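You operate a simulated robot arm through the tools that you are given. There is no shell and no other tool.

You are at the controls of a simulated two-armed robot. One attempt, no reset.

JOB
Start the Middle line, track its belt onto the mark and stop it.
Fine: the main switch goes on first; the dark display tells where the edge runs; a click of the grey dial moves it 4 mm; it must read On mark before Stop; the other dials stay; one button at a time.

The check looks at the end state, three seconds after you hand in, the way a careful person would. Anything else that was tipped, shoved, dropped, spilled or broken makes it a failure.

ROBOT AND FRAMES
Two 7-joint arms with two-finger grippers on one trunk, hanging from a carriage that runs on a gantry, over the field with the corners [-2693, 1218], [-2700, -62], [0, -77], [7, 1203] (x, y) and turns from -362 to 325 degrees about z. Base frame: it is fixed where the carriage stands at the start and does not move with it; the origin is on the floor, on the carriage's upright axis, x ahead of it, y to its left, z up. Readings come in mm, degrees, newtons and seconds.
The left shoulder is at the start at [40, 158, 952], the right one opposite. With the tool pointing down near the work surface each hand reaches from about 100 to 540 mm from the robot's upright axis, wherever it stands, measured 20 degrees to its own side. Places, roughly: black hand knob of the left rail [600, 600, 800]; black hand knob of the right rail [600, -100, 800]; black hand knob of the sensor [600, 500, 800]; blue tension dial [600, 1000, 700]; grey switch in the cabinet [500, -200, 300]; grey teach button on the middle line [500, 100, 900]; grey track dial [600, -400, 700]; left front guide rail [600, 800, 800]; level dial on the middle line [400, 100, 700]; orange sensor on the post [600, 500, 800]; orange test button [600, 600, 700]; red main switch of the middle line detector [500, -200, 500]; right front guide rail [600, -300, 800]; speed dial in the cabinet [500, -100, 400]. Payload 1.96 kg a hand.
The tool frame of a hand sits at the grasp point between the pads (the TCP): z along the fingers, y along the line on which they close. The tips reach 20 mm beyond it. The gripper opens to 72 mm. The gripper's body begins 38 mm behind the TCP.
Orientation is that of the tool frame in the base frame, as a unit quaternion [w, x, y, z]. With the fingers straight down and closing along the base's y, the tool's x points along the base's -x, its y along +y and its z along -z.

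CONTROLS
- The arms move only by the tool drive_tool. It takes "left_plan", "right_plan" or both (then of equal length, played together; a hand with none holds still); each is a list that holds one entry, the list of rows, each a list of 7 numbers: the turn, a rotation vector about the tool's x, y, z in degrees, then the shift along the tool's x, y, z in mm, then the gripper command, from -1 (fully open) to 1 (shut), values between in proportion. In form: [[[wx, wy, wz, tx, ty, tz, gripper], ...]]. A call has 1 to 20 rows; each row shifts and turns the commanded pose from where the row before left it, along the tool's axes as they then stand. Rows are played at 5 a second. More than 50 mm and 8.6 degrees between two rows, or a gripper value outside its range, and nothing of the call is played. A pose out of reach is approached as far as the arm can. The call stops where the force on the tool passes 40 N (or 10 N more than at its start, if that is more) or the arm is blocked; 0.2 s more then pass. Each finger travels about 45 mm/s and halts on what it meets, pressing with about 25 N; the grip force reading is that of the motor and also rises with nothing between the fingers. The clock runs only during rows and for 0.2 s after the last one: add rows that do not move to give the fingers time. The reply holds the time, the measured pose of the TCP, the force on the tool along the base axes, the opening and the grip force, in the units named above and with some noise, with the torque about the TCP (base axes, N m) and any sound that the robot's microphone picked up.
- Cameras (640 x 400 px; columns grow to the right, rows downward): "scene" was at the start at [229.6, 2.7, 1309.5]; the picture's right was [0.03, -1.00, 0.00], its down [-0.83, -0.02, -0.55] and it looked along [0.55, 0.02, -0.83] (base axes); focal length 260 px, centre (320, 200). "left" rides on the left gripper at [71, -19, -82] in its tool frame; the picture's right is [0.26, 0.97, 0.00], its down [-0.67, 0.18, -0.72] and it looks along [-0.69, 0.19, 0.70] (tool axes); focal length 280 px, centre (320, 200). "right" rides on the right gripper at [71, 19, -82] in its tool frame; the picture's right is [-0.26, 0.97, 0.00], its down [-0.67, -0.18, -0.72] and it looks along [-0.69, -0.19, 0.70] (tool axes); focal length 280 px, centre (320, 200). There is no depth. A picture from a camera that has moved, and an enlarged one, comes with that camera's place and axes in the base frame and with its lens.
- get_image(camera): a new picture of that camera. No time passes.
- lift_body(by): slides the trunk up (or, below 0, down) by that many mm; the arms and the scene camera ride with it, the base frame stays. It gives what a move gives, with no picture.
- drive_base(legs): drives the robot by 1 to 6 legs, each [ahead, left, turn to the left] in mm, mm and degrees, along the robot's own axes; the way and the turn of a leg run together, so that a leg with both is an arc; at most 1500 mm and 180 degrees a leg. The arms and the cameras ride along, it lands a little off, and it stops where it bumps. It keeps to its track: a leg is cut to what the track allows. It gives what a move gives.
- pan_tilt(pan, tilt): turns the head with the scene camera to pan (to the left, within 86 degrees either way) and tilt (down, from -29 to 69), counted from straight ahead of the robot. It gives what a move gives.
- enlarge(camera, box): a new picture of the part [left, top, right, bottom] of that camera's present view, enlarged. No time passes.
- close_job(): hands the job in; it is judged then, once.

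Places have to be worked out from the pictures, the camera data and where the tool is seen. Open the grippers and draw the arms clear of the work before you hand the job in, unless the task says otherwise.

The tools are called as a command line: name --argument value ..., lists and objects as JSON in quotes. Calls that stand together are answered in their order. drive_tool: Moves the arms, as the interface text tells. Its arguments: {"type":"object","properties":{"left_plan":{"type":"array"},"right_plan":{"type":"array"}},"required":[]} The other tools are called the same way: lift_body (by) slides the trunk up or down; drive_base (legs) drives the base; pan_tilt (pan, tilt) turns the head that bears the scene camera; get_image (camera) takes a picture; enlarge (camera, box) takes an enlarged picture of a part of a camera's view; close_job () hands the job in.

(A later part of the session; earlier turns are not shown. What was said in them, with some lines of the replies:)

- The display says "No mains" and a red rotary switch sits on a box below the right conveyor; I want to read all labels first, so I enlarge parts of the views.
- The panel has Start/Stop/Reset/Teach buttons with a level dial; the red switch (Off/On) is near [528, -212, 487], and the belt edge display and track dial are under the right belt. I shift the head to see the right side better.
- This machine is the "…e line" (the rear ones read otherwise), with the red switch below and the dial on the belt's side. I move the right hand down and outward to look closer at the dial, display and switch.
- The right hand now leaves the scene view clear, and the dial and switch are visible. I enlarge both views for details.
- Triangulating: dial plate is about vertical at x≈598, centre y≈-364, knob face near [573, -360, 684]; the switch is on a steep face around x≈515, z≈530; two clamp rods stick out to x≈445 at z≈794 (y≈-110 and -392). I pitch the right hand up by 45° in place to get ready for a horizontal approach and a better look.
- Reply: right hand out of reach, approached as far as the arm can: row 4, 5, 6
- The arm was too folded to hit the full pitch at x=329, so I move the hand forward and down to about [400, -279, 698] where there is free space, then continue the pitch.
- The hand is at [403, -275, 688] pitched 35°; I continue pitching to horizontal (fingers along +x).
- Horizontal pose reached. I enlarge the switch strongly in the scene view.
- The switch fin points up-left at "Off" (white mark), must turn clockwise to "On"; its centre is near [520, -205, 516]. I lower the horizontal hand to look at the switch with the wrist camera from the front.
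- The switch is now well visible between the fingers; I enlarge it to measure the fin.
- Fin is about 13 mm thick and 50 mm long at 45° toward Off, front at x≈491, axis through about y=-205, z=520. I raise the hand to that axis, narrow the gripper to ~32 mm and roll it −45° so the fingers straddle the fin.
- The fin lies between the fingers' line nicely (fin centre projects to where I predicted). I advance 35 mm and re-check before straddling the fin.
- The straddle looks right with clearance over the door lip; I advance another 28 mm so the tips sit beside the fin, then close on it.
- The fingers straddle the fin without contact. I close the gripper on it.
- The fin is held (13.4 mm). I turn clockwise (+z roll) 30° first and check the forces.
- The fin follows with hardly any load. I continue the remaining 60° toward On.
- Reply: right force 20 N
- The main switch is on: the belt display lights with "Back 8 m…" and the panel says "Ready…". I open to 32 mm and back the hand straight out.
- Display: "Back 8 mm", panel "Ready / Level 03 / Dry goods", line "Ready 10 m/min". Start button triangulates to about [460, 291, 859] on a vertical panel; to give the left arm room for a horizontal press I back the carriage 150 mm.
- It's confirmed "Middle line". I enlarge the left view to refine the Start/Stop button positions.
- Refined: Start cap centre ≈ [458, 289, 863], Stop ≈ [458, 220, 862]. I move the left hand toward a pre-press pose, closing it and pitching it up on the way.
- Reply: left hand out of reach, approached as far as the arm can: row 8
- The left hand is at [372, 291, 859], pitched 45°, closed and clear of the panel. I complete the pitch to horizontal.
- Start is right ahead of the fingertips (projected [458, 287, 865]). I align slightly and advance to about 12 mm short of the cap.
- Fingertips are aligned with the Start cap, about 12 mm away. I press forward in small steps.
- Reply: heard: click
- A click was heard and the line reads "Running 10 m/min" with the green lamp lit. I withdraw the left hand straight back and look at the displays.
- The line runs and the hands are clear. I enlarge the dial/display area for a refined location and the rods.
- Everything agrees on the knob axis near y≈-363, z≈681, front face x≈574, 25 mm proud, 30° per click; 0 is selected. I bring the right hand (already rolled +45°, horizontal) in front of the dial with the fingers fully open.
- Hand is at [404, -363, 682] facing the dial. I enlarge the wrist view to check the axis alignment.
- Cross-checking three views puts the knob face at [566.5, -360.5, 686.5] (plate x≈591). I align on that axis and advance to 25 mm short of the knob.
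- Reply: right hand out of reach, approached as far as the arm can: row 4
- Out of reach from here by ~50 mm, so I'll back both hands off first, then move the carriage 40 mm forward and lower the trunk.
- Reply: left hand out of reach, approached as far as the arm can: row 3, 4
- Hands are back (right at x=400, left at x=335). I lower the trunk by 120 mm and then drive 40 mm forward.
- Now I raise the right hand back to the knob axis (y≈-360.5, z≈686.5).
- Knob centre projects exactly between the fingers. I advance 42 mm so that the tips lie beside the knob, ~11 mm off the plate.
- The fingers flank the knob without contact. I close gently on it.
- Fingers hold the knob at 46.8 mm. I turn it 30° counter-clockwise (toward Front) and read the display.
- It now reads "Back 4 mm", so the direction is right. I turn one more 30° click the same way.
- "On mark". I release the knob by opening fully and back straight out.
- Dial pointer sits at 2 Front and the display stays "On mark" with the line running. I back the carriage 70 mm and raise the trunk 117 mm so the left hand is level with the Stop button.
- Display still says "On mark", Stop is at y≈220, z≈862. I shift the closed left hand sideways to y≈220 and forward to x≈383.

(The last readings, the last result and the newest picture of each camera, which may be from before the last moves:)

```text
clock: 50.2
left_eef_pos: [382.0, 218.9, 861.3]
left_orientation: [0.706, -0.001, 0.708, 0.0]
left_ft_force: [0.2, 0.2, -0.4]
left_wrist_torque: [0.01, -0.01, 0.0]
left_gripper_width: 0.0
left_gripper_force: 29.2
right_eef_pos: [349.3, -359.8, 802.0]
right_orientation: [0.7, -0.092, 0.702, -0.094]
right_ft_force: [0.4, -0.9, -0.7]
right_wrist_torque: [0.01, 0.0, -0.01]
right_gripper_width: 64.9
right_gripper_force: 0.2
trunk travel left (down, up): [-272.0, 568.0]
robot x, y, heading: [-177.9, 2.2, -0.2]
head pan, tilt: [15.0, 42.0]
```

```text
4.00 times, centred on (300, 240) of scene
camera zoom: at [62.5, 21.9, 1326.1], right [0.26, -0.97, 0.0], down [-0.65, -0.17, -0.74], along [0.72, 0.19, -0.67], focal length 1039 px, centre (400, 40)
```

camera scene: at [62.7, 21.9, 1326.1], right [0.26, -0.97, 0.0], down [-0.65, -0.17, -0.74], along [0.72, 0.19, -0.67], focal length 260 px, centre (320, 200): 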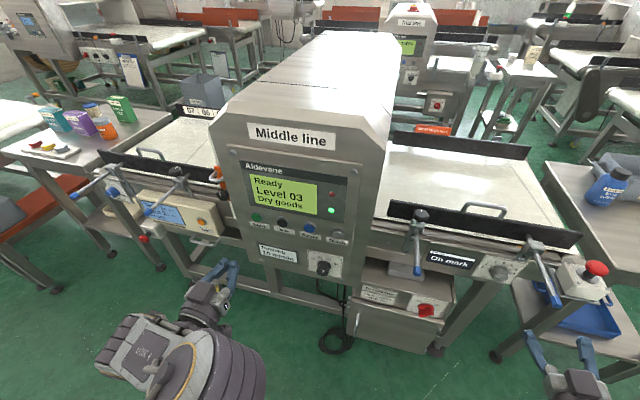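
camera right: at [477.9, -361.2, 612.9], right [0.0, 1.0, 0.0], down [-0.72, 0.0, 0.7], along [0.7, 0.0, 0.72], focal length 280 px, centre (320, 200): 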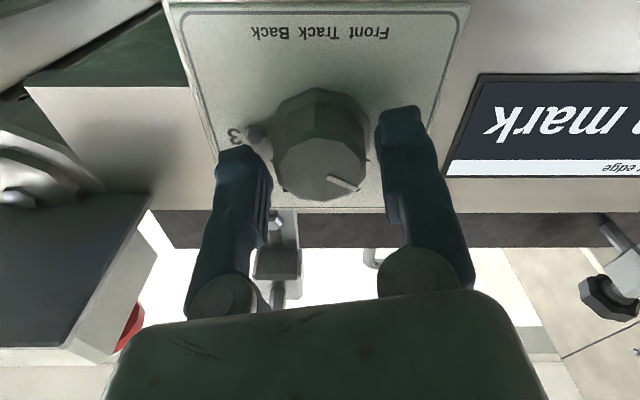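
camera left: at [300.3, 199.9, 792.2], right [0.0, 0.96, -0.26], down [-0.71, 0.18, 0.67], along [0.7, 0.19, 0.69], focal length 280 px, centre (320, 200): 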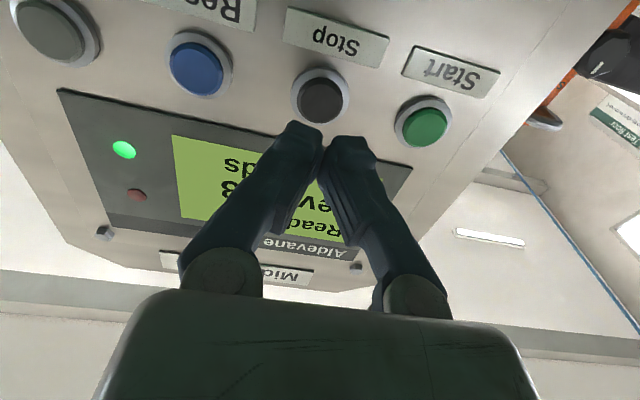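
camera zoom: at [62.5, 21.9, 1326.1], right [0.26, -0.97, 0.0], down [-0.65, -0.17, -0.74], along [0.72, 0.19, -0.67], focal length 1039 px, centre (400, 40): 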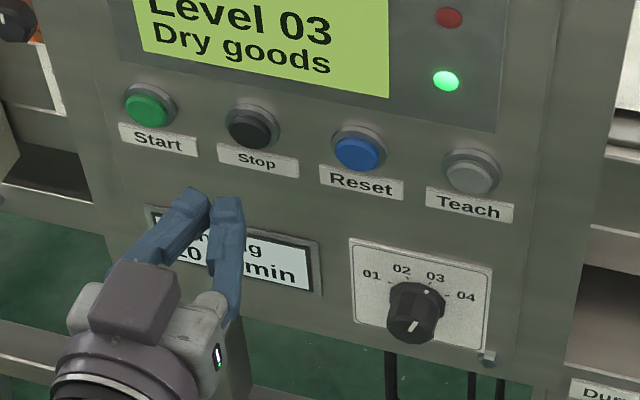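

Stop is directly ahead of the fingertips (projected y≈220, z≈865). I advance to ~11 mm short.

drive_tool --left_plan '[[[0, 0, 0, -1, 1, 15, 1], [0, 0, 0, 0, 0, 15, 1], [0, 0, 0, 0, 0, 14, 1], [0, 0, 0, 0, 0, 0, 1]]]'

get_image --camera "left"

enlarge --camera "scene" --box '[220, 180, 524, 300]'

```text
clock: 51.2
left_eef_pos: [426.5, 219.7, 862.9]
left_orientation: [0.706, 0.0, 0.708, 0.001]
left_ft_force: [0.1, 0.1, -0.2]
left_wrist_torque: [-0.05, -0.02, -0.01]
left_gripper_width: 0.0
left_gripper_force: 29.4
right_eef_pos: [349.9, -361.0, 802.0]
right_orientation: [0.7, -0.092, 0.702, -0.093]
right_ft_force: [0.9, -0.9, -0.3]
right_wrist_torque: [0.02, -0.02, 0.02]
right_gripper_width: 64.5
right_gripper_force: 0.1
trunk travel left (down, up): [-272.0, 568.0]
robot x, y, heading: [-174.6, -1.3, -0.2]
head pan, tilt: [15.0, 42.0]
```

```text
taken
camera left: at [344.8, 201.2, 792.7], right [0.0, 0.97, -0.26], down [-0.71, 0.18, 0.68], along [0.7, 0.19, 0.69], focal length 280 px, centre (320, 200)
```

left: 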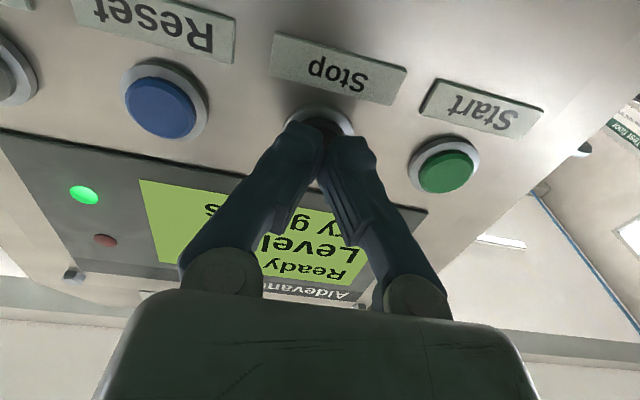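

```text
2.11 times, centred on (372, 240) of scene
camera zoom: at [62.6, 21.9, 1326.1], right [0.26, -0.97, 0.0], down [-0.65, -0.17, -0.74], along [0.72, 0.19, -0.67], focal length 547 px, centre (210, 116)
```

zoom: 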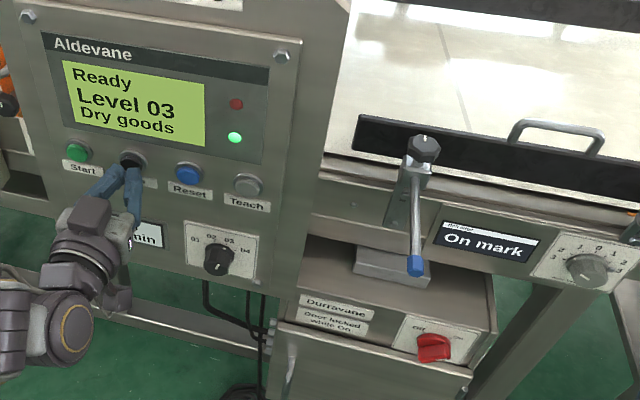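

Aligned on Stop with "On mark" still shown. I press Stop in small steps as I did with Start.

drive_tool --left_plan '[[[0, 0, 0, 0, 0, 8, 1], [0, 0, 0, 0, 0, 3, 1], [0, 0, 0, 0, 0, 2, 1], [0, 0, 0, 0, 0, 2, 1], [0, 0, 0, 0, 0, 0, 1]]]'

enlarge --camera "scene" --box '[220, 180, 524, 300]'

```text
clock: 52.4
left_eef_pos: [439.9, 220.3, 862.3]
left_orientation: [0.706, -0.001, 0.708, 0.001]
left_ft_force: [-10.1, -1.7, 5.1]
left_wrist_torque: [-0.06, -0.02, -0.03]
left_gripper_width: 6.1
left_gripper_force: 30.0
right_eef_pos: [347.8, -361.4, 800.9]
right_orientation: [0.7, -0.092, 0.702, -0.093]
right_ft_force: [-1.0, 0.5, -0.8]
right_wrist_torque: [-0.04, 0.02, -0.02]
right_gripper_width: 64.9
right_gripper_force: 0.1
trunk travel left (down, up): [-272.0, 568.0]
robot x, y, heading: [-175.7, -2.3, -0.4]
head pan, tilt: [15.0, 42.0]
heard: click
```

```text
2.11 times, centred on (372, 240) of scene
camera zoom: at [61.4, 21.8, 1325.9], right [0.26, -0.97, 0.0], down [-0.65, -0.17, -0.74], along [0.72, 0.19, -0.67], focal length 547 px, centre (210, 116)
```

zoom: 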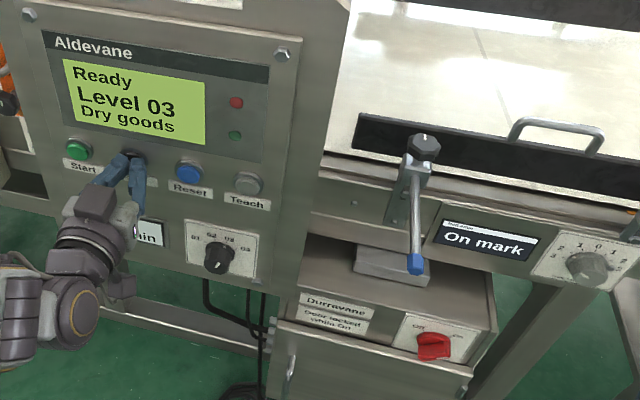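

The click was heard, the green lamp is off and it still shows "On mark". I withdraw the left hand, then open it well clear, and check all displays.

drive_tool --left_plan '[[[0, 0, 0, 0, 0, -10, 1], [0, 0, 0, 0, 0, -20, 1], [0, 0, 0, 0, 0, -25, 1], [0, 0, 0, 0, 0, -25, 1], [0, 0, 0, 0, 0, 0, 0], [0, 0, 0, 0, 0, 0, -1], [0, 0, 0, 0, 0, 0, -1], [0, 0, 0, 0, 0, 0, -1]]]'

drive_base --legs '[[-150, 0, 0]]'

get_image --camera "scene"

enlarge --camera "scene" --box '[200, 130, 520, 300]'

```text
clock: 54.2
left_eef_pos: [362.1, 220.7, 862.6]
left_orientation: [0.706, -0.001, 0.708, 0.001]
left_ft_force: [-0.4, -0.8, 0.1]
left_wrist_torque: [0.01, -0.02, 0.01]
left_gripper_width: 71.8
left_gripper_force: 0.1
right_eef_pos: [350.0, -361.1, 802.0]
right_orientation: [0.7, -0.092, 0.702, -0.094]
right_ft_force: [-0.3, 0.1, 0.1]
right_wrist_torque: [-0.02, -0.02, -0.03]
right_gripper_width: 64.9
right_gripper_force: 0.0
trunk travel left (down, up): [-272.0, 568.0]
robot x, y, heading: [-176.3, -2.0, 0.1]
head pan, tilt: [15.0, 42.0]
```

```text
clock: 55.6
left_eef_pos: [212.8, 220.2, 862.5]
left_orientation: [0.707, 0.0, 0.707, 0.0]
left_ft_force: [-0.7, 0.4, -0.2]
left_wrist_torque: [0.04, -0.04, -0.01]
left_gripper_width: 71.9
left_gripper_force: 0.1
right_eef_pos: [200.5, -360.0, 802.5]
right_orientation: [0.7, -0.092, 0.702, -0.094]
right_ft_force: [-0.1, -0.3, -0.3]
right_wrist_torque: [0.02, 0.0, -0.01]
right_gripper_width: 64.8
right_gripper_force: 0.1
trunk travel left (down, up): [-272.0, 568.0]
robot x, y, heading: [-325.7, -1.4, -0.2]
head pan, tilt: [15.0, 42.0]
```

```text
taken
camera scene: at [-85.8, 22.2, 1326.0], right [0.26, -0.97, 0.0], down [-0.65, -0.17, -0.74], along [0.72, 0.19, -0.67], focal length 260 px, centre (320, 200)
```

scene: 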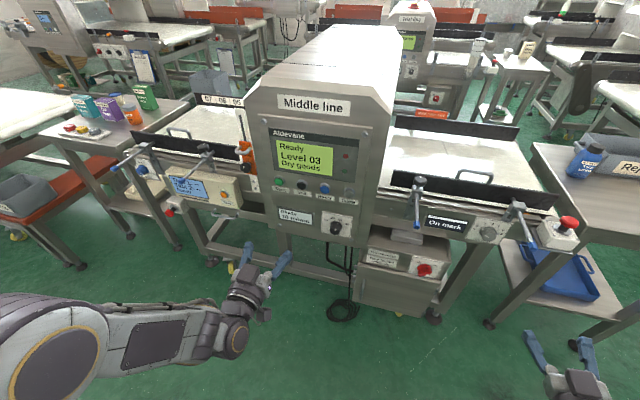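

```text
2.00 times, centred on (360, 215) of scene
camera zoom: at [-85.8, 22.2, 1326.0], right [0.26, -0.97, 0.0], down [-0.65, -0.17, -0.74], along [0.72, 0.19, -0.67], focal length 519 px, centre (240, 170)
```

zoom: 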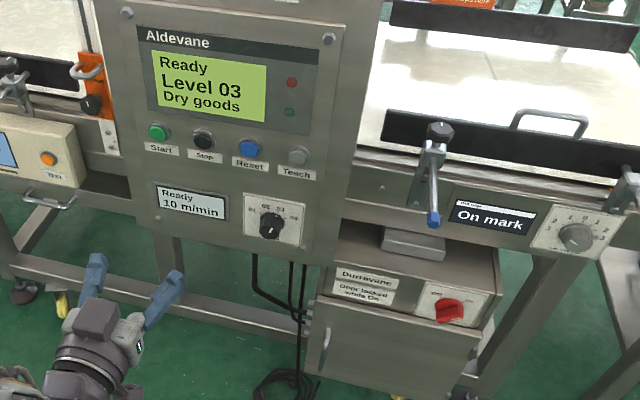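

The line reads "Ready 10 m/min" (stopped), belt edge "On mark", main switch On, level still 03, and both hands are open and clear. One last close look before handing in.

enlarge --camera "scene" --box '[380, 170, 540, 290]'

enlarge --camera "scene" --box '[80, 130, 240, 230]'

```text
3.33 times, centred on (460, 230) of scene
camera zoom: at [-85.8, 22.2, 1326.0], right [0.26, -0.97, 0.0], down [-0.65, -0.17, -0.74], along [0.72, 0.19, -0.67], focal length 866 px, centre (-147, 100)
```

zoom: 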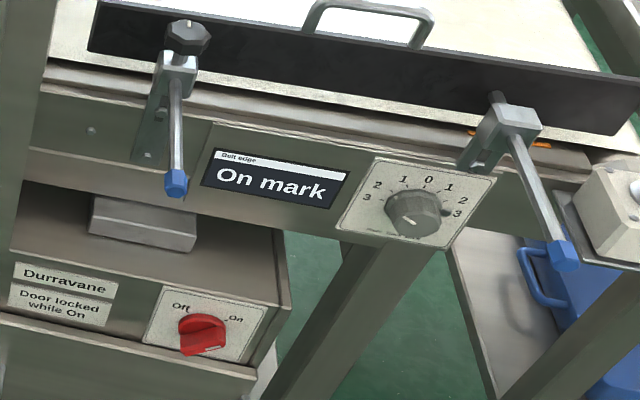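

```text
4.00 times, centred on (160, 180) of scene
camera zoom: at [-85.8, 22.2, 1326.0], right [0.26, -0.97, 0.0], down [-0.65, -0.17, -0.74], along [0.72, 0.19, -0.67], focal length 1039 px, centre (960, 280)
```

zoom: 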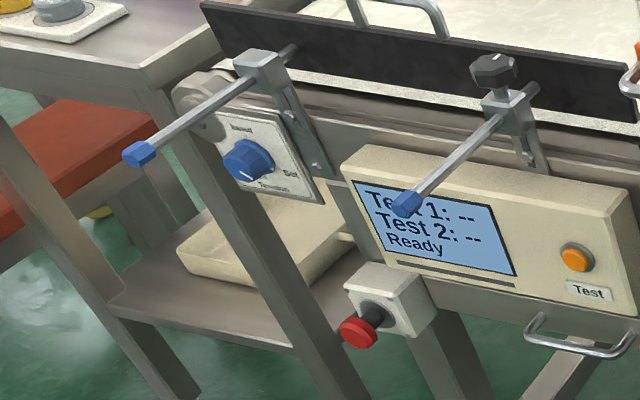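

Everything is as required: mains On, belt "On mark", line stopped (Ready), other controls untouched, hands open and clear. I hand the job in.

close_job

```text
The job is handed in.
```

The Middle line was started, its belt was tracked onto the mark, and the line was stopped. I've handed the job in.

- **Main switch:** I turned it to On first and left it on; the panel then showed "Ready".
- **Start:** one press with a click heard. The line showed "Running 10 m/min" and the green lamp lit.
- **Tracking:** the display read "Back 8 mm". I turned the grey dial two clicks toward Front. It read "Back 4 mm" after the first and "On mark" after the second.
- **Stop:** I pressed it while the display read "On mark". The line now shows "Ready 10 m/min" and the green lamp is off. The edge display still reads "On mark".

The level dial is still at 03. I left the other dials, the knobs and rails, and the Test and Teach buttons alone. In the last pictures nothing looked tipped or shoved. Both hands are open and drawn back from the line.
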